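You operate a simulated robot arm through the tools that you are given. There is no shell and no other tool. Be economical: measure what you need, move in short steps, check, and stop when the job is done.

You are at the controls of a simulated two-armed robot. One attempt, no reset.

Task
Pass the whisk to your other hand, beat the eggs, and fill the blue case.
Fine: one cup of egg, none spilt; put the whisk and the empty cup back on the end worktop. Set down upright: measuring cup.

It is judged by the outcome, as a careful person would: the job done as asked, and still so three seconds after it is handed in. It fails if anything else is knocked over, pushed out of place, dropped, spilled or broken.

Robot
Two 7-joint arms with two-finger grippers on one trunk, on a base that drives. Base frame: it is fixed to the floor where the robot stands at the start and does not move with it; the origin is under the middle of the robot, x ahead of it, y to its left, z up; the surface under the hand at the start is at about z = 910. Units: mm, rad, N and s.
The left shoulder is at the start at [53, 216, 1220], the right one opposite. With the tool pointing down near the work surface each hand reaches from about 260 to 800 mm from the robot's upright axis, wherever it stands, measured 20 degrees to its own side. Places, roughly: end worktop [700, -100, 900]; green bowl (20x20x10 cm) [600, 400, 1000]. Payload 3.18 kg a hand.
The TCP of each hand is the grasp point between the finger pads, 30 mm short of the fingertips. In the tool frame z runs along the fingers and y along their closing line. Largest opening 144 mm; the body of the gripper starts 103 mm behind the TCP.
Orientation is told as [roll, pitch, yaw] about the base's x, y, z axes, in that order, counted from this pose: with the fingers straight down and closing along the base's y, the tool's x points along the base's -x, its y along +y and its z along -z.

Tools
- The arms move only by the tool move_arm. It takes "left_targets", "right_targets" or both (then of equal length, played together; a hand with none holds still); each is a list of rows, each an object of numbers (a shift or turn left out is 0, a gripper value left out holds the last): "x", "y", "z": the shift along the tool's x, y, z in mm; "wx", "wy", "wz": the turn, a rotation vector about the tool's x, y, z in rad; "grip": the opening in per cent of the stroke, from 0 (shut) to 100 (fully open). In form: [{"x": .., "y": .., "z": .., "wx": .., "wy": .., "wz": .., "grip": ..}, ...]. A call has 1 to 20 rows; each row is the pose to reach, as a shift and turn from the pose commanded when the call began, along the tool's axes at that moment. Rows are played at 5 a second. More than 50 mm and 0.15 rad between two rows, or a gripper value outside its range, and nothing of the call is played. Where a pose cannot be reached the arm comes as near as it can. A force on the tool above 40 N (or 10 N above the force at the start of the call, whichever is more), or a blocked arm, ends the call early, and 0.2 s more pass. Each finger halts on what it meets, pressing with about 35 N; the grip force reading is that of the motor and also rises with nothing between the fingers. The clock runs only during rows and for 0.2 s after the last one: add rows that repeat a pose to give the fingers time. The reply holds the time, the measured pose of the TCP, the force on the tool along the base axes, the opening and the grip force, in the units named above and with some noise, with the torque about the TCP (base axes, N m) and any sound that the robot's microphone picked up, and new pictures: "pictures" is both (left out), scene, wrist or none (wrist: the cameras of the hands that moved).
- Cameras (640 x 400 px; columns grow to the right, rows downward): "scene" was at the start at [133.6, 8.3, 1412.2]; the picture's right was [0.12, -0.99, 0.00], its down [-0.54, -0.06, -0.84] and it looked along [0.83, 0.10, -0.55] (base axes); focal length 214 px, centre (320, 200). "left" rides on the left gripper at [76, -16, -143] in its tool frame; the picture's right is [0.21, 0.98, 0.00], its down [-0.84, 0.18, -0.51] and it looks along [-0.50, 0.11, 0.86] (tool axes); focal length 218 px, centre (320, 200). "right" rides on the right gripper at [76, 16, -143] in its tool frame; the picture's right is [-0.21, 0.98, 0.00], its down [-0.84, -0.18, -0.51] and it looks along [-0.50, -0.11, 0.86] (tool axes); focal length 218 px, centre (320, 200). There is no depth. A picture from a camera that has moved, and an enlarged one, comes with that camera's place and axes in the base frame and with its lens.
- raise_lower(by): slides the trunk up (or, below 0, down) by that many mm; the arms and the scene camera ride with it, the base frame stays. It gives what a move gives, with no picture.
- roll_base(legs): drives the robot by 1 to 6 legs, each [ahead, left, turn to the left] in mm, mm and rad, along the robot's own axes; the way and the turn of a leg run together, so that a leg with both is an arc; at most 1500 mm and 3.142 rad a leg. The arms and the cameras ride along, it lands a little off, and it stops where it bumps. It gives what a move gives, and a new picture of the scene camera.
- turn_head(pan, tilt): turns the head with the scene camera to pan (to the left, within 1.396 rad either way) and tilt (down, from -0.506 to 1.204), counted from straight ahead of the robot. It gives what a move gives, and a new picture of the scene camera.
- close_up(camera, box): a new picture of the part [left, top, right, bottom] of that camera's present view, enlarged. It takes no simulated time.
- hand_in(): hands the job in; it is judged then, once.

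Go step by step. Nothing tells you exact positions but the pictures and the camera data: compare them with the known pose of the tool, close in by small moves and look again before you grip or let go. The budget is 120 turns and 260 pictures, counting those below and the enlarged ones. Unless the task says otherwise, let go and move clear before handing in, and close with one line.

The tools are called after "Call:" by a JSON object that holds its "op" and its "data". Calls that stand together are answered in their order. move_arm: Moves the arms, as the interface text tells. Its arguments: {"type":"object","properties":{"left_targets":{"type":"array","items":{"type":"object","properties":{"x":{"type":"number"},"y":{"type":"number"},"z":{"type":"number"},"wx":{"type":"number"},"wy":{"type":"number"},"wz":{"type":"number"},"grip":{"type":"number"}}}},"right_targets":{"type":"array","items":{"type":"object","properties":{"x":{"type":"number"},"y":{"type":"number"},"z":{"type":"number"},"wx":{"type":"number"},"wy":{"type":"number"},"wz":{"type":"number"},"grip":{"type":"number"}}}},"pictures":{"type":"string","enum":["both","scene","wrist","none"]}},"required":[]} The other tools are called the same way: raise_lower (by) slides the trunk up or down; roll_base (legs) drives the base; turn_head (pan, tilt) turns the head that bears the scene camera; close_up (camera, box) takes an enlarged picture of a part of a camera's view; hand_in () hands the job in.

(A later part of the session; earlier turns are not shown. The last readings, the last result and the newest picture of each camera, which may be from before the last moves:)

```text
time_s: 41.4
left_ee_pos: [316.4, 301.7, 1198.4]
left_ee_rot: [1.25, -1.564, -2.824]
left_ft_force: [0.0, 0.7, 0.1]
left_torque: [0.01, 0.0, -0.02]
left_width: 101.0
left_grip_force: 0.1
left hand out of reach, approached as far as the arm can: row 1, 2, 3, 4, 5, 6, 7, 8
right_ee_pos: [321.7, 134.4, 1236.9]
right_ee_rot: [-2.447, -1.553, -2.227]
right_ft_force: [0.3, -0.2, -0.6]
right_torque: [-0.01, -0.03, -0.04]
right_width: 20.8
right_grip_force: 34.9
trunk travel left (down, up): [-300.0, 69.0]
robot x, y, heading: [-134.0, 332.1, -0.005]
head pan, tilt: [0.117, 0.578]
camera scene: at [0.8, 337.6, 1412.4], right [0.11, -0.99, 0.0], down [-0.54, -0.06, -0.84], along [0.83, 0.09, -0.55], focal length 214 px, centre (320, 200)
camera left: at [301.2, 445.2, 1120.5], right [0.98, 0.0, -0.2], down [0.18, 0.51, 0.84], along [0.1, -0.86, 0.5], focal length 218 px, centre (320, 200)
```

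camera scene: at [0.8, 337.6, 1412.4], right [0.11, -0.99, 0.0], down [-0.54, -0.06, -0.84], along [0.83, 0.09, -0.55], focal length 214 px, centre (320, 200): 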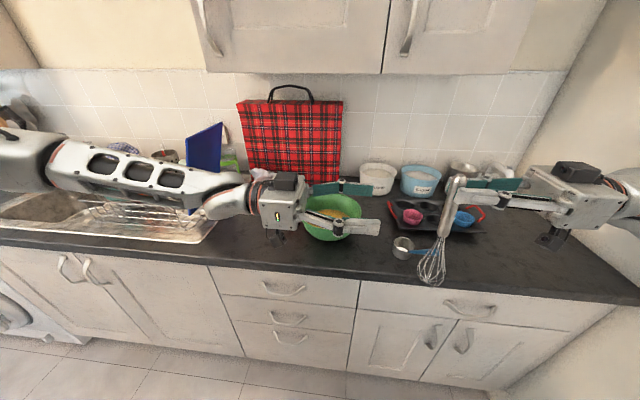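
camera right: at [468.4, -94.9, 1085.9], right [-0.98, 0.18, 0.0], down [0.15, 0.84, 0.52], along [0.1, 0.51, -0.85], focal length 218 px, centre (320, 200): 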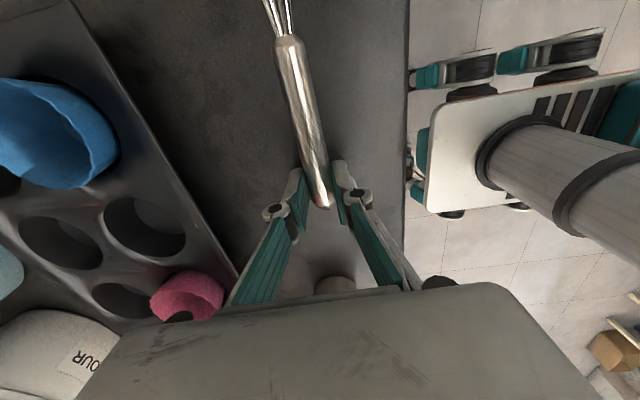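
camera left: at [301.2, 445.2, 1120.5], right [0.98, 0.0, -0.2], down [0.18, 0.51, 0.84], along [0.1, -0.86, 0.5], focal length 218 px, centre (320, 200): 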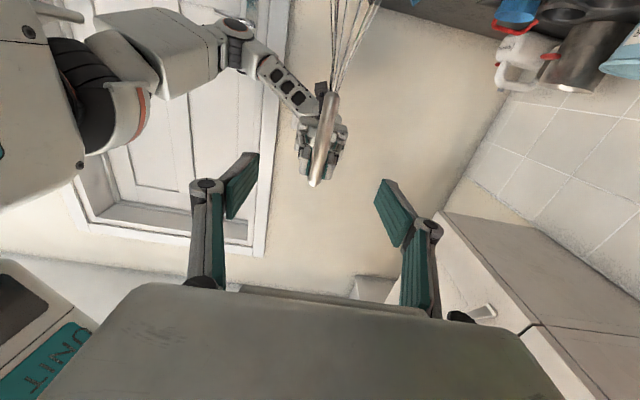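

Both hands face each other with the handle centred between the left fingers. I'll close in to about 30 mm short and look again.

Call:
{"op": "move_arm", "data": {"left_targets": [{"x": 4, "y": 4.6, "z": 20}, {"x": 8, "y": 4.6, "z": 45}, {"x": 8, "y": 4.6, "z": 70}, {"x": 8, "y": 4.6, "z": 90}, {"x": 8, "y": 4.6, "z": 105}, {"x": 8, "y": 4.6, "z": 105}]}}

Call:
{"op": "close_up", "data": {"camera": "scene", "box": [370, 130, 530, 290]}}

```text
time_s: 42.8
left_ee_pos: [322.8, 195.5, 1187.9]
left_ee_rot: [1.103, -1.566, -2.675]
left_ft_force: [0.1, 0.6, 0.5]
left_torque: [-0.03, -0.03, -0.01]
left_width: 100.6
left_grip_force: 0.1
right_ee_pos: [321.4, 133.5, 1236.4]
right_ee_rot: [-2.473, -1.551, -2.199]
right_ft_force: [0.8, -0.1, -0.6]
right_torque: [-0.04, -0.05, 0.01]
right_width: 20.6
right_grip_force: 34.9
trunk travel left (down, up): [-300.0, 69.0]
robot x, y, heading: [-132.7, 332.4, -0.004]
head pan, tilt: [0.117, 0.578]
camera scene: at [1.7, 337.5, 1412.2], right [0.11, -0.99, 0.0], down [-0.54, -0.06, -0.84], along [0.83, 0.09, -0.55], focal length 214 px, centre (320, 200)
camera left: at [306.3, 339.6, 1111.3], right [0.98, 0.0, -0.2], down [0.18, 0.51, 0.84], along [0.1, -0.86, 0.49], focal length 218 px, centre (320, 200)
```

scene: 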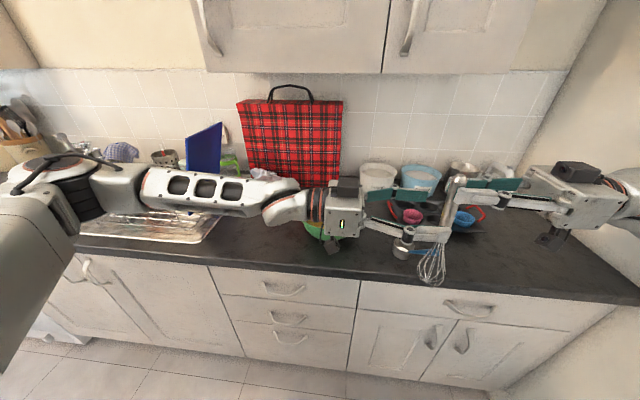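
left: 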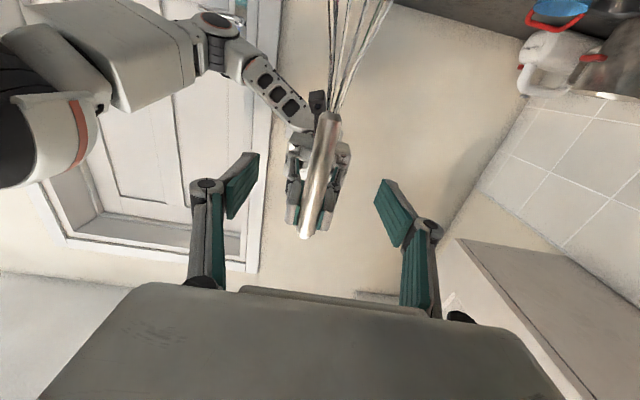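

```text
2.50 times, centred on (450, 210) of scene
camera zoom: at [1.7, 337.5, 1412.2], right [0.11, -0.99, 0.0], down [-0.54, -0.06, -0.84], along [0.83, 0.09, -0.55], focal length 536 px, centre (-5, 175)
```

zoom: 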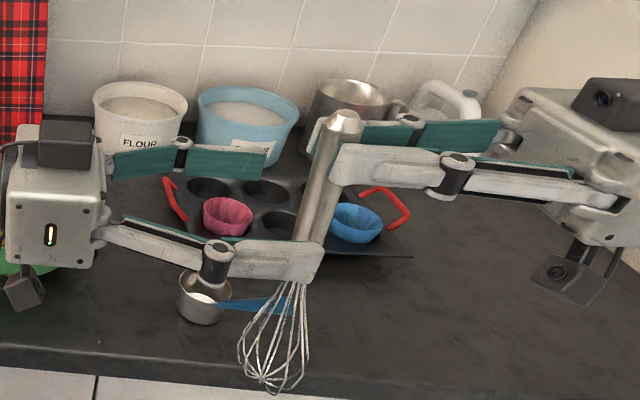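

Alignment looks right. Advance the last 25 mm and close the left hand, the right still holding.

Call:
{"op": "move_arm", "data": {"left_targets": [{"z": 12}, {"z": 26}, {"z": 26}, {"z": 26, "grip": 35}, {"z": 26, "grip": 0}, {"z": 26, "grip": 0}, {"z": 26, "grip": 0}]}}

Call:
{"op": "close_up", "data": {"camera": "scene", "box": [370, 130, 530, 290]}}

```text
time_s: 44.4
left_ee_pos: [322.3, 170.3, 1189.2]
left_ee_rot: [1.082, -1.566, -2.657]
left_ft_force: [-1.3, -3.5, -0.5]
left_torque: [0.02, -0.24, -0.01]
left_width: 20.5
left_grip_force: 35.2
right_ee_pos: [321.9, 132.9, 1235.9]
right_ee_rot: [-2.489, -1.551, -2.184]
right_ft_force: [2.1, 1.6, -0.5]
right_torque: [0.05, 0.16, -0.07]
right_width: 20.7
right_grip_force: 34.6
trunk travel left (down, up): [-300.0, 69.0]
robot x, y, heading: [-134.6, 329.2, -0.004]
head pan, tilt: [0.117, 0.578]
camera scene: at [1.8, 337.2, 1412.2], right [0.11, -0.99, 0.0], down [-0.54, -0.06, -0.84], along [0.83, 0.09, -0.55], focal length 214 px, centre (320, 200)
camera left: at [305.8, 313.4, 1111.9], right [0.98, 0.0, -0.2], down [0.18, 0.5, 0.85], along [0.1, -0.86, 0.49], focal length 218 px, centre (320, 200)
```

scene: 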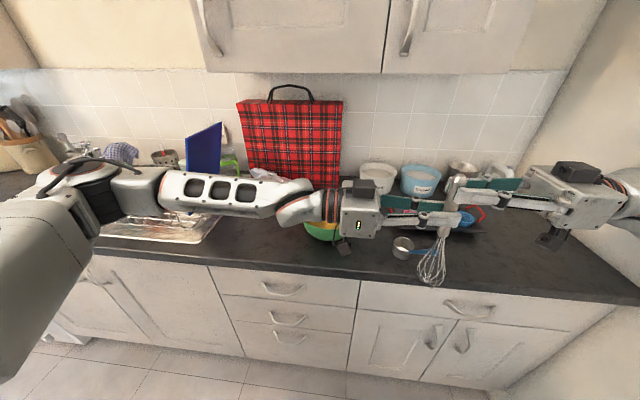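
left: 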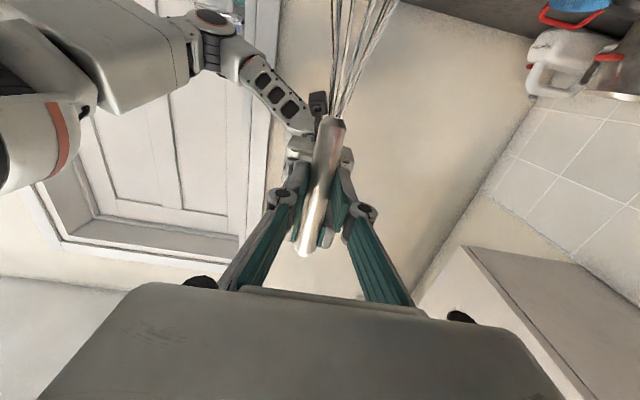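

```text
2.50 times, centred on (450, 210) of scene
camera zoom: at [1.8, 337.2, 1412.2], right [0.11, -0.99, 0.0], down [-0.54, -0.06, -0.84], along [0.83, 0.09, -0.55], focal length 536 px, centre (-5, 175)
```

zoom: 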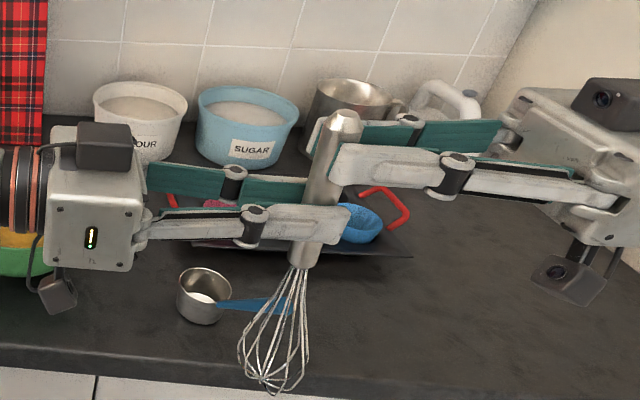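

Both hands hold the handle. Opening the right hand and backing it off to the right.

Call:
{"op": "move_arm", "data": {"right_targets": [{"grip": 30}, {"grip": 60}, {"grip": 60}, {"z": -20}, {"z": -45}, {"z": -70}, {"z": -95}, {"z": -95}]}}

```text
time_s: 46.2
left_ee_pos: [322.2, 170.7, 1189.4]
left_ee_rot: [1.053, -1.566, -2.621]
left_ft_force: [0.2, -0.2, -0.6]
left_torque: [0.02, 0.0, 0.02]
left_width: 20.4
left_grip_force: 35.1
right_ee_pos: [325.3, 38.7, 1235.7]
right_ee_rot: [-2.477, -1.552, -2.196]
right_ft_force: [0.5, 0.3, -1.0]
right_torque: [-0.01, -0.01, 0.03]
right_width: 86.1
right_grip_force: 0.1
trunk travel left (down, up): [-300.0, 69.0]
robot x, y, heading: [-132.9, 328.8, -0.002]
head pan, tilt: [0.117, 0.578]
camera scene: at [1.9, 337.5, 1412.1], right [0.11, -0.99, 0.0], down [-0.54, -0.06, -0.84], along [0.83, 0.09, -0.55], focal length 214 px, centre (320, 200)
camera right: at [317.0, -103.5, 1156.9], right [-0.98, -0.04, 0.2], down [0.19, -0.51, 0.84], along [0.07, 0.86, 0.51], focal length 218 px, centre (320, 200)
```

scene: 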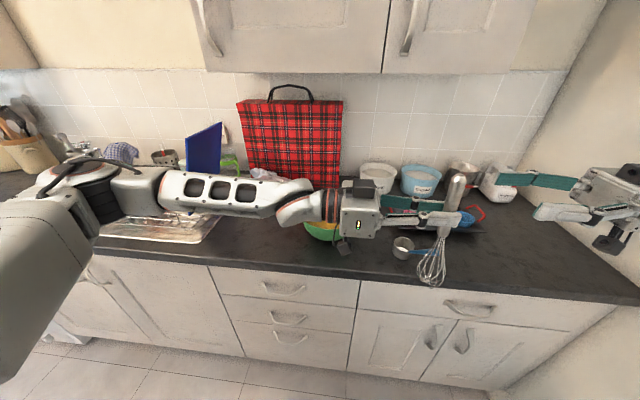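
right: 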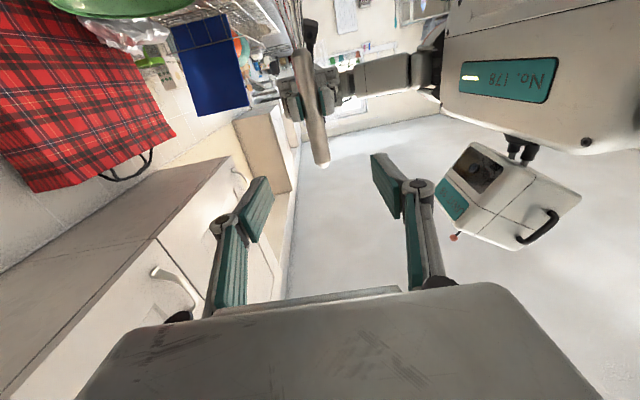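

The whisk is now in the left hand. I'll raise it and shift left in front of the bowl, then drive forward.

Call:
{"op": "move_arm", "data": {"left_targets": [{"x": -20, "z": -20}, {"x": -40, "z": -50}, {"x": -60, "z": -85}, {"x": -75, "z": -120}, {"x": -80, "z": -155}, {"x": -80, "z": -190}, {"x": -80, "z": -220}, {"x": -80, "z": -240}, {"x": -80, "z": -240}], "pictures": "scene"}}

```text
time_s: 48.2
left_ee_pos: [322.1, 409.8, 1269.7]
left_ee_rot: [0.957, -1.565, -2.532]
left_ft_force: [0.6, 0.2, -0.9]
left_torque: [0.07, 0.03, -0.01]
left_width: 20.5
left_grip_force: 34.7
right_ee_pos: [326.0, 38.2, 1235.6]
right_ee_rot: [-2.5, -1.55, -2.174]
right_ft_force: [-0.6, 1.1, 0.2]
right_torque: [-0.02, 0.02, -0.04]
right_width: 86.4
right_grip_force: 0.1
trunk travel left (down, up): [-300.0, 69.0]
robot x, y, heading: [-133.1, 328.2, -0.004]
head pan, tilt: [0.117, 0.578]
camera scene: at [1.9, 336.8, 1412.2], right [0.11, -0.99, 0.0], down [-0.54, -0.06, -0.84], along [0.83, 0.09, -0.55], focal length 214 px, centre (320, 200)
```

scene: 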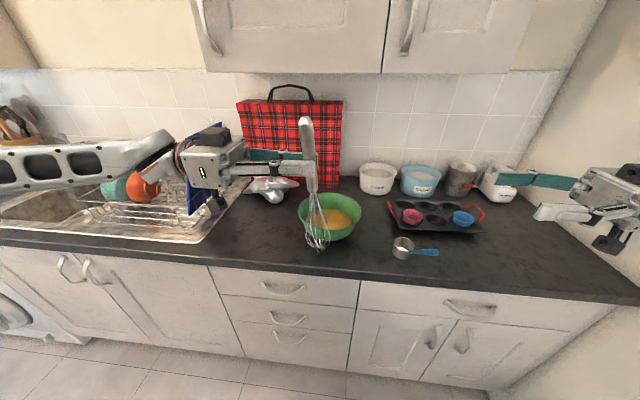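

The whisk hangs clear in front of the bowl. I'll enlarge the bowl to fix its position before driving forward.

Call:
{"op": "close_up", "data": {"camera": "scene", "box": [280, 170, 380, 260]}}

```text
4.44 times, centred on (330, 215) of scene
camera zoom: at [1.9, 336.8, 1412.2], right [0.11, -0.99, 0.0], down [-0.54, -0.06, -0.84], along [0.83, 0.09, -0.55], focal length 953 px, centre (276, 133)
```

zoom: 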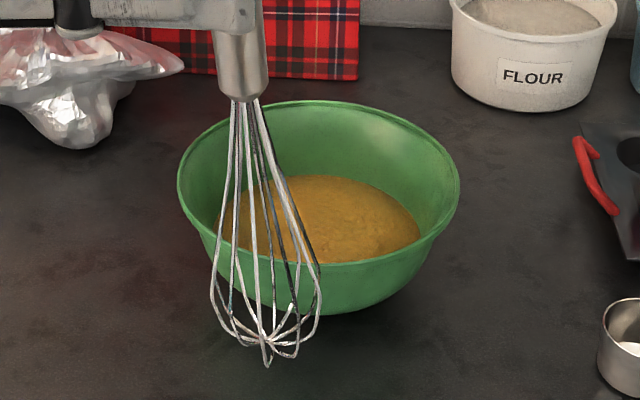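

I take the bowl centre near [566, 370], rim z ≈ 1010, egg surface near z ≈ 953; the whisk tip hangs about 202 mm below the left TCP and ~28 mm to its right. Drive forward 125 mm.

Call:
{"op": "roll_base", "data": {"legs": [[125, 0, 0]]}}

```text
time_s: 49.5
left_ee_pos: [447.8, 409.1, 1268.5]
left_ee_rot: [0.926, -1.565, -2.499]
left_ft_force: [0.5, 0.7, -1.5]
left_torque: [0.03, -0.01, -0.11]
left_width: 20.7
left_grip_force: 35.5
right_ee_pos: [451.7, 36.5, 1235.0]
right_ee_rot: [-2.538, -1.553, -2.137]
right_ft_force: [0.0, -0.1, 0.7]
right_torque: [0.04, 0.02, 0.03]
right_width: 86.5
right_grip_force: 0.1
trunk travel left (down, up): [-300.0, 69.0]
robot x, y, heading: [-6.2, 328.0, -0.008]
head pan, tilt: [0.117, 0.578]
camera scene: at [128.3, 336.4, 1412.0], right [0.11, -0.99, 0.0], down [-0.54, -0.06, -0.84], along [0.83, 0.09, -0.55], focal length 214 px, centre (320, 200)
```

scene: 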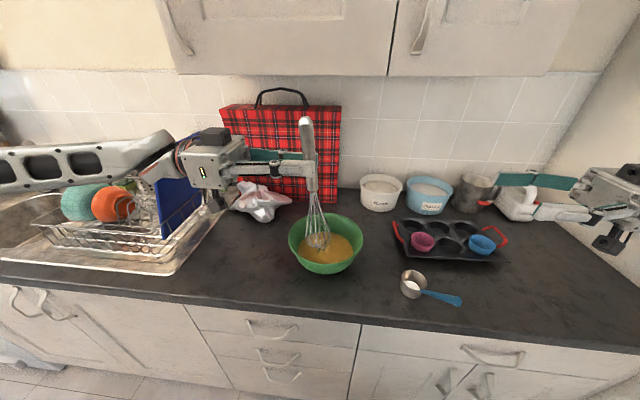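

Extending forward to bring the whisk over the bowl centre, still above the rim.

Call:
{"op": "move_arm", "data": {"left_targets": [{"y": 20, "z": 2}, {"y": 45, "z": 5}, {"y": 70, "z": 7}, {"y": 95, "z": 9}, {"y": 110, "z": 11}, {"y": 118, "z": 11}, {"y": 118, "z": 11}]}}

Call:
{"op": "close_up", "data": {"camera": "scene", "box": [260, 110, 400, 290]}}

```text
time_s: 51.1
left_ee_pos: [564.2, 397.0, 1270.2]
left_ee_rot: [1.045, -1.565, -2.62]
left_ft_force: [-0.7, 0.0, -1.2]
left_torque: [0.03, 0.0, -0.02]
left_width: 20.3
left_grip_force: 34.7
right_ee_pos: [450.4, 37.8, 1234.7]
right_ee_rot: [-2.477, -1.551, -2.198]
right_ft_force: [-0.4, -0.2, 0.1]
right_torque: [0.0, -0.01, -0.03]
right_width: 86.4
right_grip_force: 0.1
trunk travel left (down, up): [-300.0, 69.0]
robot x, y, heading: [-6.0, 328.8, -0.004]
head pan, tilt: [0.117, 0.578]
camera scene: at [126.6, 336.4, 1412.2], right [0.11, -0.99, 0.0], down [-0.54, -0.06, -0.84], along [0.83, 0.09, -0.55], focal length 214 px, centre (320, 200)
camera left: at [549.1, 540.6, 1192.6], right [0.98, 0.0, -0.2], down [0.18, 0.5, 0.84], along [0.1, -0.86, 0.49], focal length 218 px, centre (320, 200)
```

scene: 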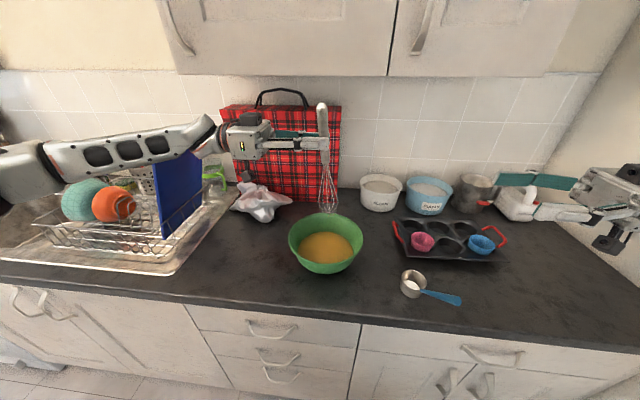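
left: 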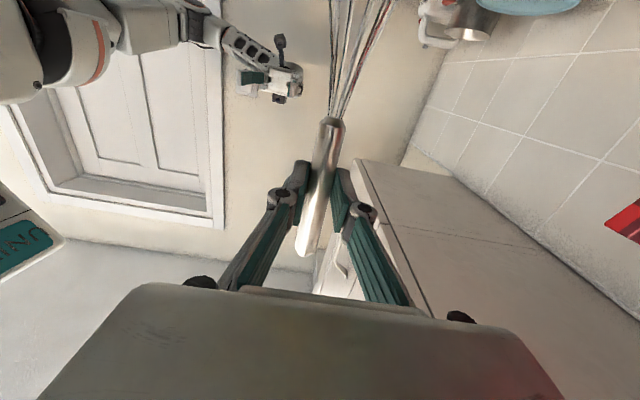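

```text
2.22 times, centred on (330, 200) of scene
camera zoom: at [126.6, 336.4, 1412.2], right [0.11, -0.99, 0.0], down [-0.54, -0.06, -0.84], along [0.83, 0.09, -0.55], focal length 477 px, centre (298, 200)
```

zoom: 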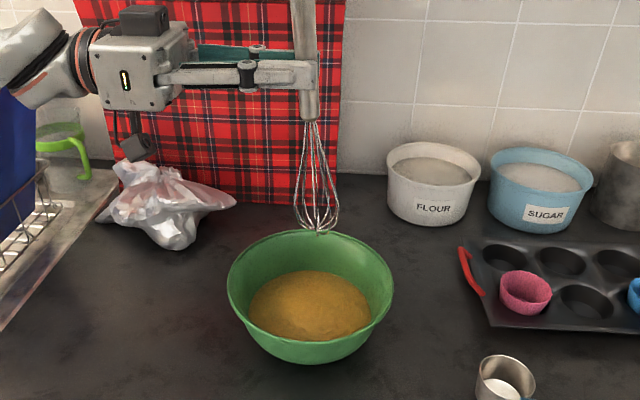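

The whisk is centred over the egg. Lowering it into the bowl gently.

Call:
{"op": "move_arm", "data": {"left_targets": [{"x": 20}, {"x": 40}, {"x": 60}, {"x": 80}, {"x": 95}, {"x": 108}, {"x": 120}, {"x": 130}, {"x": 138}, {"x": 138}], "pictures": "scene"}}

Call:
{"op": "close_up", "data": {"camera": "scene", "box": [260, 110, 400, 290]}}

```text
time_s: 53.3
left_ee_pos: [565.5, 397.1, 1132.3]
left_ee_rot: [1.083, -1.567, -2.656]
left_ft_force: [0.1, 0.5, -1.1]
left_torque: [0.02, 0.03, -0.01]
left_width: 20.5
left_grip_force: 35.4
right_ee_pos: [449.8, 37.5, 1234.7]
right_ee_rot: [-2.478, -1.55, -2.198]
right_ft_force: [-0.1, -0.2, 0.1]
right_torque: [0.0, -0.03, -0.03]
right_width: 86.7
right_grip_force: 0.2
trunk travel left (down, up): [-300.0, 69.0]
robot x, y, heading: [-8.9, 326.4, -0.005]
head pan, tilt: [0.117, 0.578]
camera scene: at [126.7, 336.4, 1412.2], right [0.11, -0.99, 0.0], down [-0.54, -0.06, -0.84], along [0.83, 0.09, -0.55], focal length 214 px, centre (320, 200)
```

scene: 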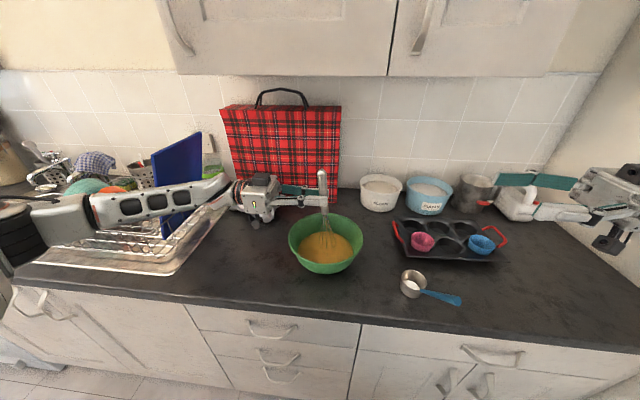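

```text
2.22 times, centred on (330, 200) of scene
camera zoom: at [126.7, 336.4, 1412.2], right [0.11, -0.99, 0.0], down [-0.54, -0.06, -0.84], along [0.83, 0.09, -0.55], focal length 477 px, centre (298, 200)
```

zoom: 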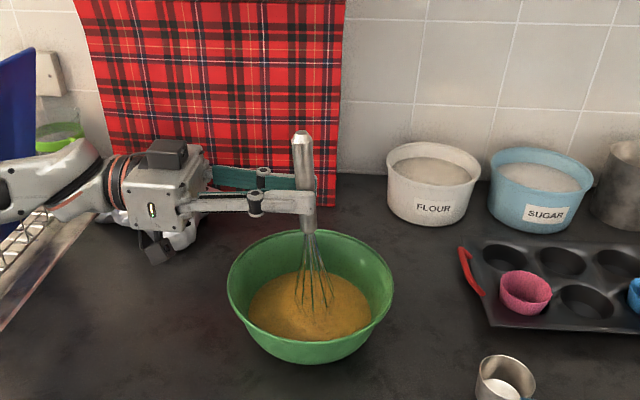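

The whisk is in the egg with no contact force. I'll stir in circles of 25 mm radius.

Call:
{"op": "move_arm", "data": {"left_targets": [{"y": 25, "z": 0}, {"y": 12.5, "z": 21.7}, {"y": -12.5, "z": 21.7}, {"y": -25, "z": 0}, {"y": -12.5, "z": -21.7}, {"y": 12.5, "z": -21.7}, {"y": 25, "z": 0}, {"y": 12.5, "z": 21.7}, {"y": -12.5, "z": 21.7}, {"y": -25, "z": 0}, {"y": -12.5, "z": -21.7}, {"y": 12.5, "z": -21.7}, {"y": 25, "z": 0}, {"y": 12.5, "z": 21.7}, {"y": -12.5, "z": 21.7}, {"y": -25, "z": 0}, {"y": -12.5, "z": -21.7}, {"y": 12.5, "z": -21.7}, {"y": 0, "z": 0}, {"y": 0, "z": 0}], "pictures": "scene"}}

Call:
{"op": "close_up", "data": {"camera": "scene", "box": [260, 110, 400, 290]}}

```text
time_s: 57.5
left_ee_pos: [564.5, 398.9, 1131.9]
left_ee_rot: [1.015, -1.565, -2.591]
left_ft_force: [0.3, 0.4, -0.9]
left_torque: [-0.03, 0.03, -0.04]
left_width: 20.3
left_grip_force: 34.8
right_ee_pos: [450.5, 37.6, 1234.6]
right_ee_rot: [-2.489, -1.554, -2.186]
right_ft_force: [-0.1, 0.4, -0.3]
right_torque: [0.02, -0.01, 0.01]
right_width: 86.3
right_grip_force: 0.1
trunk travel left (down, up): [-300.0, 69.0]
robot x, y, heading: [-5.6, 329.7, -0.007]
head pan, tilt: [0.117, 0.578]
camera scene: at [127.1, 336.7, 1412.1], right [0.11, -0.99, 0.0], down [-0.54, -0.06, -0.84], along [0.83, 0.09, -0.55], focal length 214 px, centre (320, 200)
```

scene: 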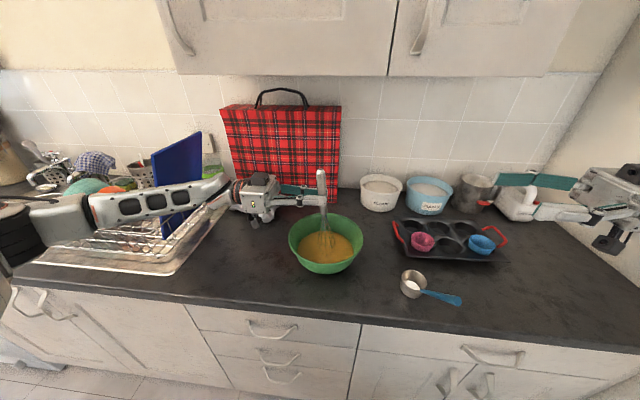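

```text
2.22 times, centred on (330, 200) of scene
camera zoom: at [127.1, 336.7, 1412.1], right [0.11, -0.99, 0.0], down [-0.54, -0.06, -0.84], along [0.83, 0.09, -0.55], focal length 477 px, centre (298, 200)
```

zoom: 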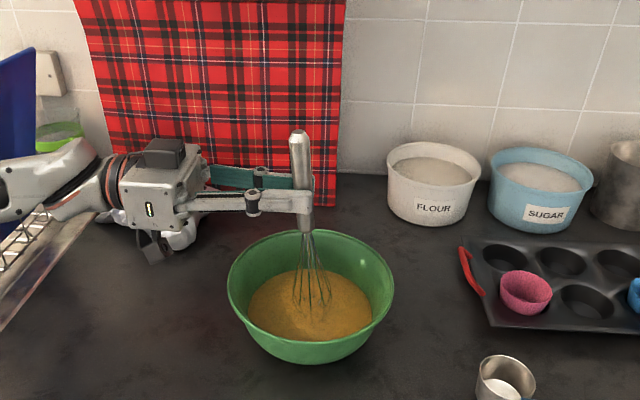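

No splash and the bowl hasn't moved. More stirring, in both directions.

Call:
{"op": "move_arm", "data": {"left_targets": [{"y": 30, "z": 0}, {"y": 15, "z": -26}, {"y": -15, "z": -26}, {"y": -30, "z": 0}, {"y": -15, "z": 26}, {"y": 15, "z": 26}, {"y": 30, "z": 0}, {"y": 15, "z": -26}, {"y": -15, "z": -26}, {"y": -30, "z": 0}, {"y": -15, "z": 26}, {"y": 15, "z": 26}, {"y": 30, "z": 0}, {"y": 15, "z": -26}, {"y": -15, "z": -26}, {"y": -30, "z": 0}, {"y": -15, "z": 26}, {"y": 15, "z": 26}, {"y": 0, "z": 0}, {"y": 0, "z": 0}], "pictures": "none"}}

Call:
{"op": "move_arm", "data": {"left_targets": [{"y": 30, "z": 0}, {"y": 15, "z": 26}, {"y": -15, "z": 26}, {"y": -30, "z": 0}, {"y": -15, "z": -26}, {"y": 15, "z": -26}, {"y": 30, "z": 0}, {"y": 15, "z": 26}, {"y": -15, "z": 26}, {"y": -30, "z": 0}, {"y": -15, "z": -26}, {"y": 15, "z": -26}, {"y": 30, "z": 0}, {"y": 15, "z": 26}, {"y": -15, "z": 26}, {"y": -30, "z": 0}, {"y": -15, "z": -26}, {"y": 15, "z": -26}, {"y": 0, "z": 0}, {"y": 0, "z": 0}], "pictures": "none"}}

Call:
{"op": "move_arm", "data": {"left_targets": [{"y": 30, "z": 0}, {"y": -5, "z": 0}, {"y": -30, "z": 0}, {"y": 5, "z": 0}, {"y": 30, "z": 0}, {"y": -5, "z": 0}, {"y": -30, "z": 0}, {"y": 5, "z": 0}, {"y": 15, "z": 26}, {"y": -15, "z": 26}, {"y": -30, "z": 0}, {"y": -15, "z": -26}, {"y": 15, "z": -26}, {"y": 30, "z": 0}, {"y": 15, "z": 26}, {"y": -15, "z": 26}, {"y": -30, "z": 0}, {"y": -15, "z": -26}, {"y": 0, "z": 0}, {"y": 0, "z": 0}], "pictures": "scene"}}

Call:
{"op": "close_up", "data": {"camera": "scene", "box": [260, 170, 400, 290]}}

```text
time_s: 61.7
left_ee_pos: [564.0, 396.4, 1131.1]
left_ee_rot: [0.886, -1.567, -2.461]
left_ft_force: [0.1, -0.6, -0.2]
left_torque: [0.04, 0.03, -0.03]
left_width: 20.3
left_grip_force: 34.5
right_ee_pos: [450.5, 36.1, 1234.9]
right_ee_rot: [-2.53, -1.55, -2.146]
right_ft_force: [-0.2, -0.4, 0.0]
right_torque: [0.0, 0.06, 0.02]
right_width: 86.4
right_grip_force: 0.1
trunk travel left (down, up): [-300.0, 69.0]
robot x, y, heading: [-9.6, 330.2, -0.001]
head pan, tilt: [0.117, 0.578]
```

```text
time_s: 65.9
left_ee_pos: [564.1, 396.6, 1131.7]
left_ee_rot: [1.028, -1.565, -2.601]
left_ft_force: [-0.5, 0.1, -0.9]
left_torque: [0.0, 0.04, 0.01]
left_width: 20.4
left_grip_force: 34.5
right_ee_pos: [452.1, 36.1, 1234.4]
right_ee_rot: [-2.493, -1.554, -2.181]
right_ft_force: [0.0, 0.1, 0.2]
right_torque: [-0.03, 0.0, 0.01]
right_width: 86.3
right_grip_force: 0.0
trunk travel left (down, up): [-300.0, 69.0]
robot x, y, heading: [-9.2, 327.6, -0.005]
head pan, tilt: [0.117, 0.578]
```

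```text
time_s: 70.1
left_ee_pos: [563.4, 398.7, 1135.4]
left_ee_rot: [1.156, -1.565, -2.728]
left_ft_force: [0.8, 0.3, -0.9]
left_torque: [0.04, 0.0, -0.01]
left_width: 20.3
left_grip_force: 35.2
right_ee_pos: [450.3, 38.7, 1235.1]
right_ee_rot: [-2.444, -1.553, -2.231]
right_ft_force: [0.4, 0.2, -0.2]
right_torque: [-0.01, -0.01, 0.0]
right_width: 86.5
right_grip_force: 0.1
trunk travel left (down, up): [-300.0, 69.0]
robot x, y, heading: [-5.0, 329.6, -0.004]
head pan, tilt: [0.117, 0.578]
camera scene: at [126.4, 337.5, 1412.2], right [0.11, -0.99, 0.0], down [-0.54, -0.06, -0.84], along [0.83, 0.09, -0.55], focal length 214 px, centre (320, 200)
```

scene: 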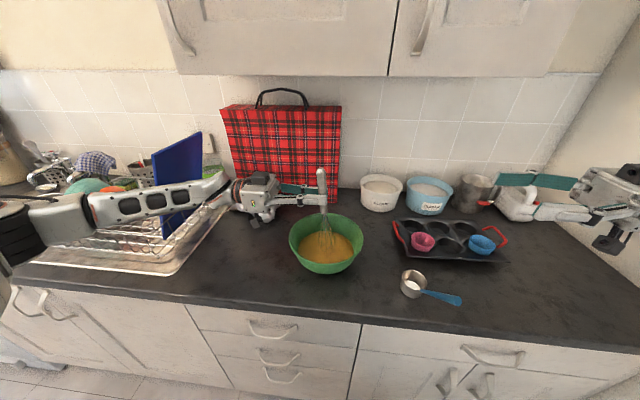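

```text
3.33 times, centred on (330, 230) of scene
camera zoom: at [126.4, 337.5, 1412.2], right [0.11, -0.99, 0.0], down [-0.54, -0.06, -0.84], along [0.83, 0.09, -0.55], focal length 715 px, centre (287, 100)
```

zoom: 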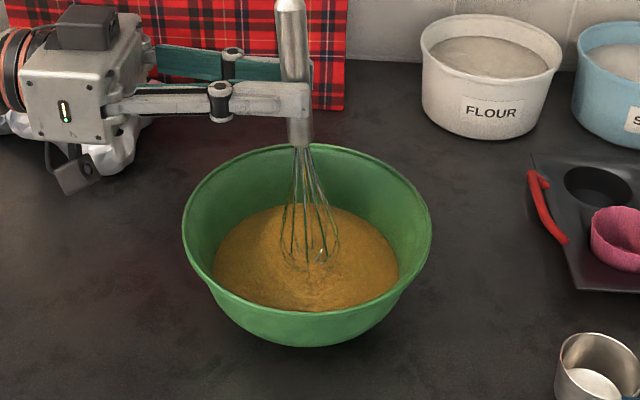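

The egg looks more uniform. Two more rounds to be safe.

Call:
{"op": "move_arm", "data": {"left_targets": [{"y": 30, "z": 0}, {"y": 15, "z": -26}, {"y": -15, "z": -26}, {"y": -30, "z": 0}, {"y": -15, "z": 26}, {"y": 15, "z": 26}, {"y": 30, "z": 0}, {"y": 15, "z": -26}, {"y": -15, "z": -26}, {"y": -30, "z": 0}, {"y": -15, "z": 26}, {"y": 15, "z": 26}, {"y": 30, "z": 0}, {"y": 15, "z": -26}, {"y": -15, "z": -26}, {"y": -30, "z": 0}, {"y": -15, "z": 26}, {"y": 15, "z": 26}, {"y": 0, "z": 0}, {"y": 0, "z": 0}], "pictures": "none"}}

Call:
{"op": "move_arm", "data": {"left_targets": [{"y": 30, "z": 0}, {"y": 15, "z": 26}, {"y": -15, "z": 26}, {"y": -30, "z": 0}, {"y": -15, "z": -26}, {"y": 15, "z": -26}, {"y": 30, "z": 0}, {"y": 15, "z": 26}, {"y": -15, "z": 26}, {"y": -30, "z": 0}, {"y": -15, "z": -26}, {"y": 15, "z": -26}, {"y": 30, "z": 0}, {"y": 15, "z": 26}, {"y": -15, "z": 26}, {"y": -30, "z": 0}, {"y": -15, "z": -26}, {"y": 15, "z": -26}, {"y": 0, "z": 0}, {"y": 0, "z": 0}], "pictures": "none"}}

Call:
{"op": "close_up", "data": {"camera": "scene", "box": [280, 200, 380, 280]}}

```text
time_s: 74.3
left_ee_pos: [566.2, 398.6, 1129.4]
left_ee_rot: [0.866, -1.568, -2.44]
left_ft_force: [0.1, -1.1, -1.3]
left_torque: [0.04, 0.05, -0.02]
left_width: 20.1
left_grip_force: 35.6
right_ee_pos: [451.3, 36.1, 1235.0]
right_ee_rot: [-2.53, -1.551, -2.145]
right_ft_force: [0.7, -0.5, 0.2]
right_torque: [-0.01, -0.02, 0.0]
right_width: 86.4
right_grip_force: 0.0
trunk travel left (down, up): [-300.0, 69.0]
robot x, y, heading: [-5.3, 326.6, -0.006]
head pan, tilt: [0.117, 0.578]
```

```text
time_s: 78.5
left_ee_pos: [565.3, 397.6, 1132.2]
left_ee_rot: [1.03, -1.567, -2.604]
left_ft_force: [0.3, -0.8, -0.3]
left_torque: [0.0, 0.0, -0.02]
left_width: 20.4
left_grip_force: 34.7
right_ee_pos: [451.1, 36.8, 1235.5]
right_ee_rot: [-2.489, -1.552, -2.185]
right_ft_force: [0.1, 0.1, 0.4]
right_torque: [-0.02, 0.02, 0.05]
right_width: 86.2
right_grip_force: 0.1
trunk travel left (down, up): [-300.0, 69.0]
robot x, y, heading: [-4.5, 330.6, -0.007]
head pan, tilt: [0.117, 0.578]
```

```text
5.00 times, centred on (330, 240) of scene
camera zoom: at [127.2, 336.8, 1412.1], right [0.11, -0.99, 0.0], down [-0.54, -0.06, -0.84], along [0.83, 0.09, -0.55], focal length 1072 px, centre (270, 0)
```

zoom: 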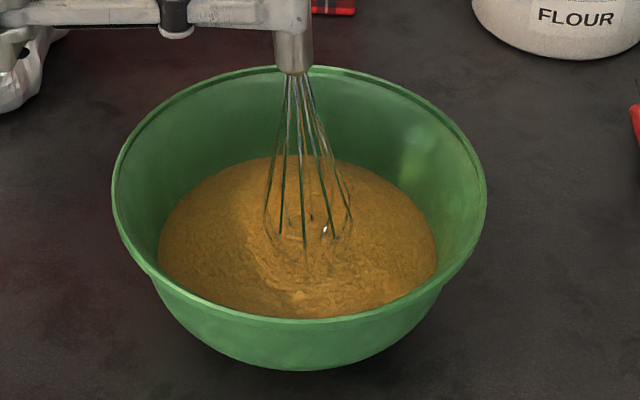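

Beaten well. I'll lift the whisk slowly, let it drip over the bowl for a couple of seconds, then raise it clear.

Call:
{"op": "move_arm", "data": {"left_targets": [{"x": -10}, {"x": -20}, {"x": -30}, {"x": -40}, {"x": -50}, {"x": -60}, {"x": -60}, {"x": -60}, {"x": -60}, {"x": -60}, {"x": -60}, {"x": -60}, {"x": -60}, {"x": -75}, {"x": -90}, {"x": -110}, {"x": -130}, {"x": -145}, {"x": -145}, {"x": -145}], "pictures": "scene"}}

Call:
{"op": "close_up", "data": {"camera": "scene", "box": [270, 130, 410, 290]}}

```text
time_s: 82.7
left_ee_pos: [562.9, 397.6, 1276.9]
left_ee_rot: [1.052, -1.565, -2.628]
left_ft_force: [-0.3, 0.0, -0.4]
left_torque: [-0.01, 0.02, -0.01]
left_width: 20.3
left_grip_force: 35.1
right_ee_pos: [451.1, 37.7, 1235.8]
right_ee_rot: [-2.479, -1.552, -2.196]
right_ft_force: [0.2, -0.1, 0.4]
right_torque: [0.01, -0.01, -0.01]
right_width: 86.3
right_grip_force: 0.1
trunk travel left (down, up): [-300.0, 69.0]
robot x, y, heading: [-8.9, 328.7, -0.008]
head pan, tilt: [0.117, 0.578]
camera scene: at [126.7, 336.4, 1412.2], right [0.11, -0.99, 0.0], down [-0.54, -0.06, -0.84], along [0.83, 0.09, -0.55], focal length 214 px, centre (320, 200)
```

scene: 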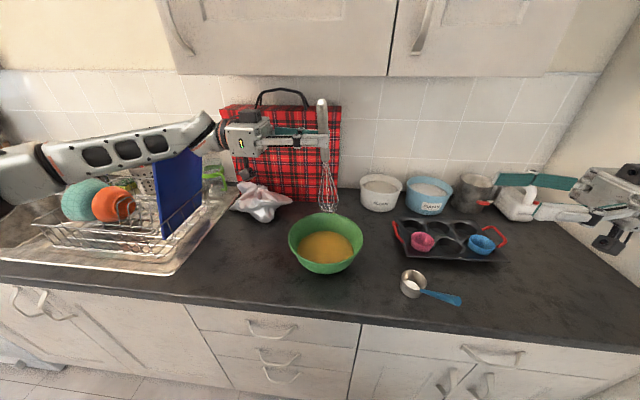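

```text
2.50 times, centred on (340, 210) of scene
camera zoom: at [126.7, 336.4, 1412.2], right [0.11, -0.99, 0.0], down [-0.54, -0.06, -0.84], along [0.83, 0.09, -0.55], focal length 536 px, centre (270, 175)
```

zoom: 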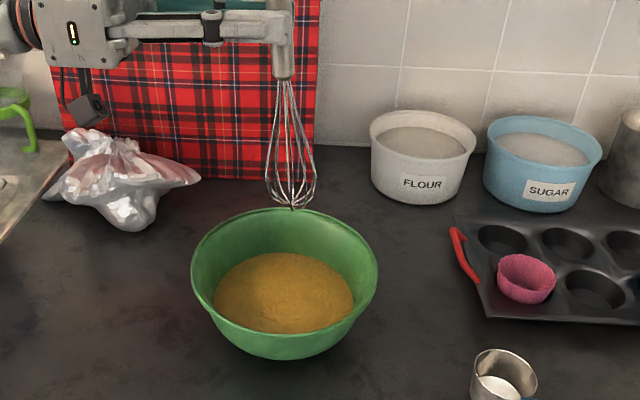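

Clean lift, no drips outside. Next I'll hand the whisk back to the right hand (known poses) so it can be laid down where it came from: back up first.

Call:
{"op": "roll_base", "data": {"legs": [[-125, 0, 0]]}}

Call:
{"op": "move_arm", "data": {"left_targets": [{"y": -30}, {"y": -60}, {"y": -90}, {"y": -117}, {"y": -117, "z": 35}, {"y": -117, "z": 70}, {"x": 10, "y": -117, "z": 105}, {"x": 30, "y": -117, "z": 140}, {"x": 50, "y": -117, "z": 175}, {"x": 70, "y": -117, "z": 205}, {"x": 85, "y": -117, "z": 227}, {"x": 85, "y": -117, "z": 227}]}}

```text
time_s: 84.0
left_ee_pos: [436.4, 396.9, 1276.7]
left_ee_rot: [1.143, -1.564, -2.719]
left_ft_force: [-0.9, -0.7, -1.7]
left_torque: [0.06, 0.01, 0.03]
left_width: 20.3
left_grip_force: 35.0
right_ee_pos: [323.3, 37.6, 1236.6]
right_ee_rot: [-2.433, -1.551, -2.243]
right_ft_force: [-0.4, 0.0, 0.5]
right_torque: [-0.02, -0.03, -0.07]
right_width: 86.3
right_grip_force: 0.1
trunk travel left (down, up): [-300.0, 69.0]
robot x, y, heading: [-130.9, 330.0, -0.005]
head pan, tilt: [0.117, 0.578]
camera scene: at [0.7, 337.1, 1412.3], right [0.11, -0.99, 0.0], down [-0.54, -0.06, -0.84], along [0.83, 0.09, -0.55], focal length 214 px, centre (320, 200)
```

scene: 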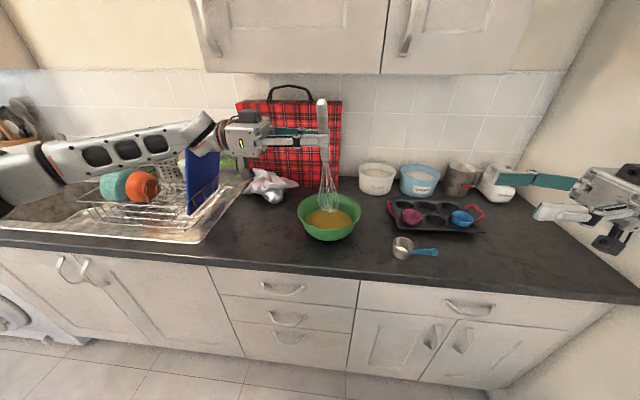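

```text
time_s: 86.5
left_ee_pos: [320.2, 174.6, 1191.4]
left_ee_rot: [1.129, -1.566, -2.702]
left_ft_force: [-0.2, -0.8, -0.5]
left_torque: [0.05, 0.01, -0.01]
left_width: 20.4
left_grip_force: 35.0
right_ee_pos: [325.7, 37.2, 1236.1]
right_ee_rot: [-2.467, -1.55, -2.21]
right_ft_force: [-0.1, 0.5, -0.1]
right_torque: [-0.02, -0.01, 0.0]
right_width: 86.5
right_grip_force: 0.0
trunk travel left (down, up): [-300.0, 69.0]
robot x, y, heading: [-129.3, 327.2, -0.004]
head pan, tilt: [0.117, 0.578]
camera scene: at [2.0, 337.4, 1412.2], right [0.11, -0.99, 0.0], down [-0.54, -0.06, -0.84], along [0.83, 0.09, -0.55], focal length 214 px, centre (320, 200)
camera left: at [305.6, 317.0, 1114.4], right [0.98, 0.0, -0.2], down [0.18, 0.5, 0.84], along [0.1, -0.86, 0.49], focal length 218 px, centre (320, 200)
```

scene: 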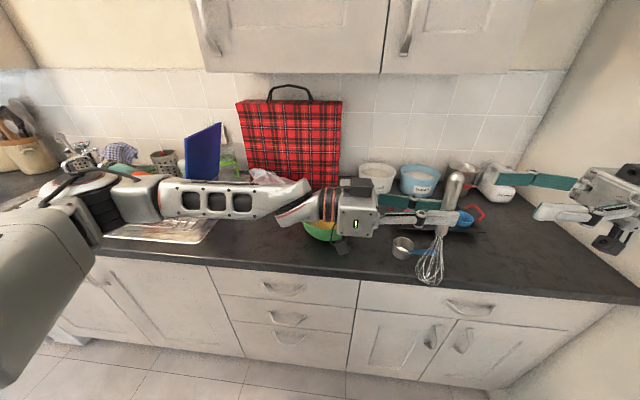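
left: 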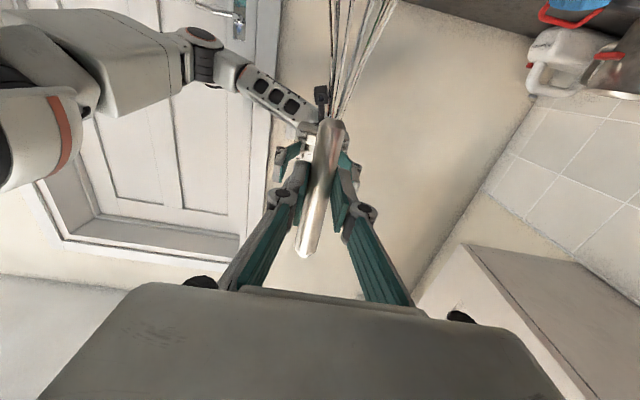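

Same geometry as before. Advance the right hand onto the handle end and close it.

Call:
{"op": "move_arm", "data": {"right_targets": [{"y": 1, "z": 25}, {"y": 1, "z": 50}, {"y": 1, "z": 75}, {"y": 1, "z": 92}, {"y": 1, "z": 98}, {"y": 1, "z": 98}, {"y": 1, "z": 98, "grip": 30}, {"y": 1, "z": 98, "grip": 0}, {"y": 1, "z": 98, "grip": 0}, {"y": 1, "z": 98, "grip": 0}]}}

Call:
{"op": "close_up", "data": {"camera": "scene", "box": [370, 130, 530, 290]}}

```text
time_s: 88.8
left_ee_pos: [322.6, 173.8, 1191.6]
left_ee_rot: [1.033, -1.566, -2.607]
left_ft_force: [1.7, -1.9, -1.1]
left_torque: [0.11, -0.16, 0.06]
left_width: 20.4
left_grip_force: 34.4
right_ee_pos: [322.1, 137.1, 1237.5]
right_ee_rot: [-2.51, -1.551, -2.163]
right_ft_force: [-2.3, 1.6, 0.4]
right_torque: [0.02, 0.21, 0.0]
right_width: 20.6
right_grip_force: 35.4
trunk travel left (down, up): [-300.0, 69.0]
robot x, y, heading: [-133.1, 328.8, -0.013]
head pan, tilt: [0.117, 0.578]
camera scene: at [2.2, 337.0, 1412.2], right [0.11, -0.99, 0.0], down [-0.54, -0.06, -0.84], along [0.83, 0.09, -0.55], focal length 214 px, centre (320, 200)
camera right: at [312.0, -5.6, 1159.3], right [-0.98, -0.04, 0.2], down [0.19, -0.51, 0.84], along [0.07, 0.86, 0.51], focal length 218 px, centre (320, 200)
```

scene: 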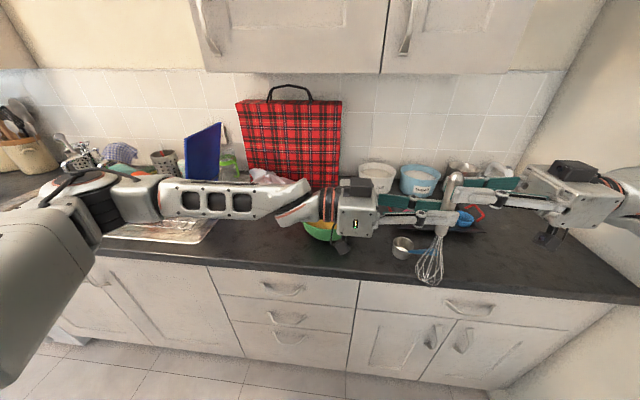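
right: 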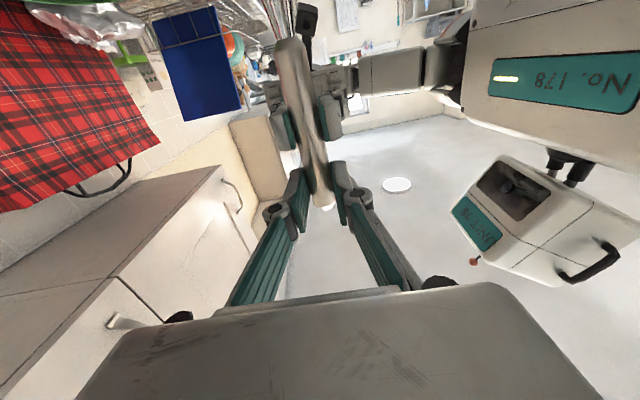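

```text
2.50 times, centred on (450, 210) of scene
camera zoom: at [2.2, 337.0, 1412.2], right [0.11, -0.99, 0.0], down [-0.54, -0.06, -0.84], along [0.83, 0.09, -0.55], focal length 536 px, centre (-5, 175)
```

zoom: 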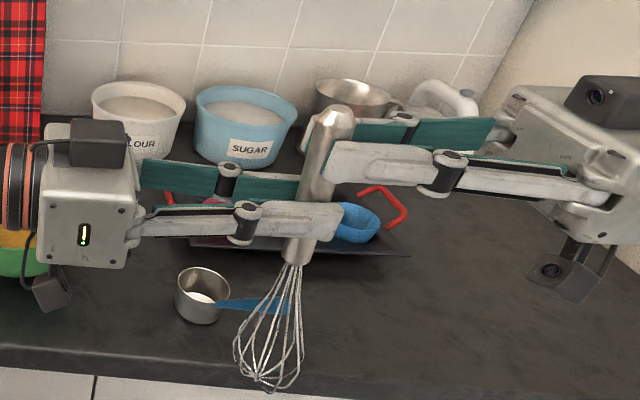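

The right hand has it. Open the left and back it off to the left.

Call:
{"op": "move_arm", "data": {"left_targets": [{"grip": 30}, {"grip": 60}, {"grip": 60}, {"z": -25}, {"z": -60}, {"z": -100}, {"z": -140}, {"z": -180}, {"z": -180}], "pictures": "scene"}}

```text
time_s: 90.8
left_ee_pos: [324.6, 349.0, 1190.2]
left_ee_rot: [0.952, -1.566, -2.527]
left_ft_force: [0.0, -0.2, 0.2]
left_torque: [-0.01, 0.0, 0.02]
left_width: 86.2
left_grip_force: 0.1
right_ee_pos: [321.8, 135.6, 1238.3]
right_ee_rot: [-2.516, -1.553, -2.161]
right_ft_force: [-0.3, 0.4, 0.1]
right_torque: [0.04, -0.02, 0.01]
right_width: 20.8
right_grip_force: 34.5
trunk travel left (down, up): [-300.0, 69.0]
robot x, y, heading: [-138.3, 328.4, -0.01]
head pan, tilt: [0.117, 0.578]
camera scene: at [2.5, 336.2, 1412.1], right [0.11, -0.99, 0.0], down [-0.54, -0.06, -0.84], along [0.83, 0.09, -0.55], focal length 214 px, centre (320, 200)
```

scene: 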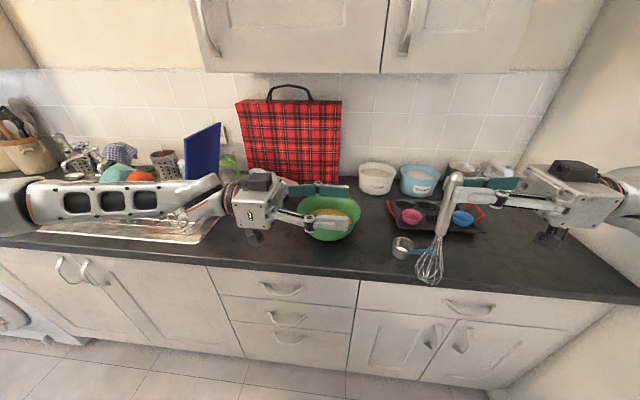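

Whisk is with the right hand alone. Roll it back to lying horizontal, fingers down, in the free space before the counter.

Call:
{"op": "move_arm", "data": {"right_targets": [{"y": -3, "wy": 0.131}, {"y": -6, "wy": 0.262}, {"y": -10, "wy": 0.393}, {"y": -13, "wy": 0.524}, {"x": 15, "y": -16, "wy": 0.655}, {"x": 30, "y": -20, "wy": 0.785}, {"x": 45, "y": -23, "wy": 0.916}, {"x": 65, "y": -26, "wy": 1.047}, {"x": 85, "y": -30, "wy": 1.178}, {"x": 105, "y": -33, "wy": 1.309}, {"x": 125, "y": -36, "wy": 1.44}, {"x": 145, "y": -40, "wy": 1.555}, {"x": 145, "y": -40, "wy": 1.555}], "pictures": "scene"}}

```text
time_s: 93.5
left_ee_pos: [324.4, 348.9, 1191.4]
left_ee_rot: [1.028, -1.564, -2.602]
left_ft_force: [1.3, 0.6, -0.2]
left_torque: [0.0, -0.04, 0.03]
left_width: 86.5
left_grip_force: 0.2
right_ee_pos: [361.4, 138.3, 1092.8]
right_ee_rot: [-0.011, -0.03, 1.607]
right_ft_force: [-0.4, -0.5, -0.1]
right_torque: [0.14, 0.03, -0.02]
right_width: 20.9
right_grip_force: 35.1
trunk travel left (down, up): [-300.0, 69.0]
robot x, y, heading: [-131.7, 329.8, -0.005]
head pan, tilt: [0.117, 0.578]
camera scene: at [2.0, 336.4, 1412.2], right [0.11, -0.99, 0.0], down [-0.54, -0.06, -0.84], along [0.83, 0.09, -0.55], focal length 214 px, centre (320, 200)
```

scene: 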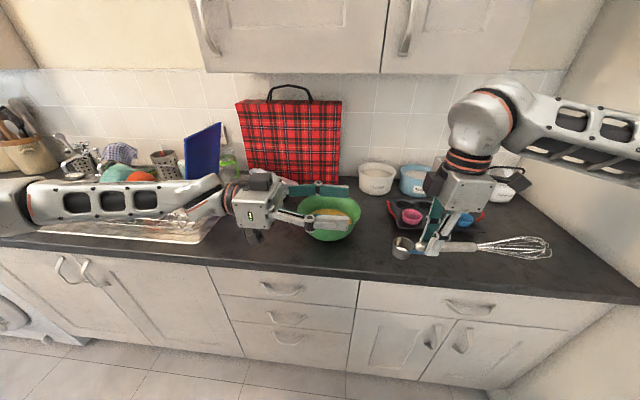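

Driving to the original whisk spot; everything carried is above the cup's handle.

Call:
{"op": "roll_base", "data": {"legs": [[119, -153, 0]]}}

Call:
{"op": "close_up", "data": {"camera": "scene", "box": [330, 160, 550, 320]}}

```text
time_s: 95.5
left_ee_pos: [440.8, 195.9, 1191.1]
left_ee_rot: [0.977, -1.566, -2.55]
left_ft_force: [-0.6, -0.2, -0.3]
left_torque: [0.03, 0.02, -0.03]
left_width: 86.3
left_grip_force: 0.1
right_ee_pos: [478.9, -14.5, 1092.7]
right_ee_rot: [-0.009, -0.032, 1.606]
right_ft_force: [0.5, 0.3, -0.4]
right_torque: [0.13, 0.05, -0.01]
right_width: 20.8
right_grip_force: 34.8
trunk travel left (down, up): [-300.0, 69.0]
robot x, y, heading: [-14.9, 176.8, -0.01]
head pan, tilt: [0.117, 0.578]
camera scene: at [119.5, 183.8, 1412.1], right [0.11, -0.99, 0.0], down [-0.54, -0.06, -0.84], along [0.83, 0.09, -0.55], focal length 214 px, centre (320, 200)
```

scene: 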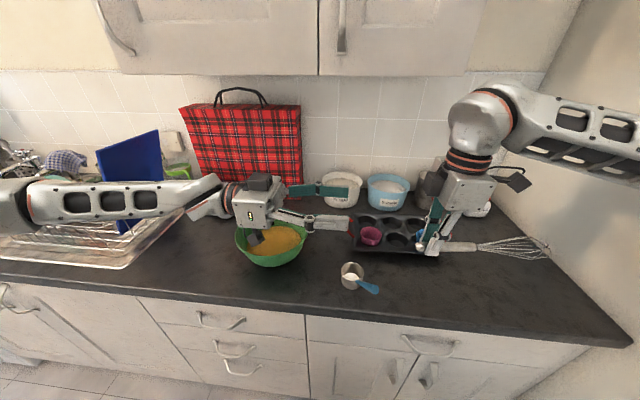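

```text
2.50 times, centred on (440, 240) of scene
camera zoom: at [119.5, 183.8, 1412.1], right [0.11, -0.99, 0.0], down [-0.54, -0.06, -0.84], along [0.83, 0.09, -0.55], focal length 536 px, centre (20, 100)
```

zoom: 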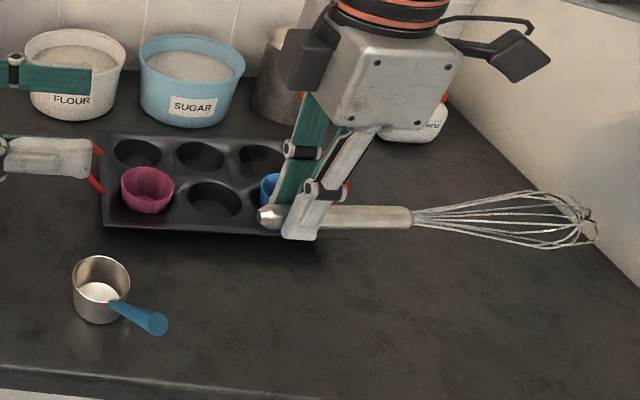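

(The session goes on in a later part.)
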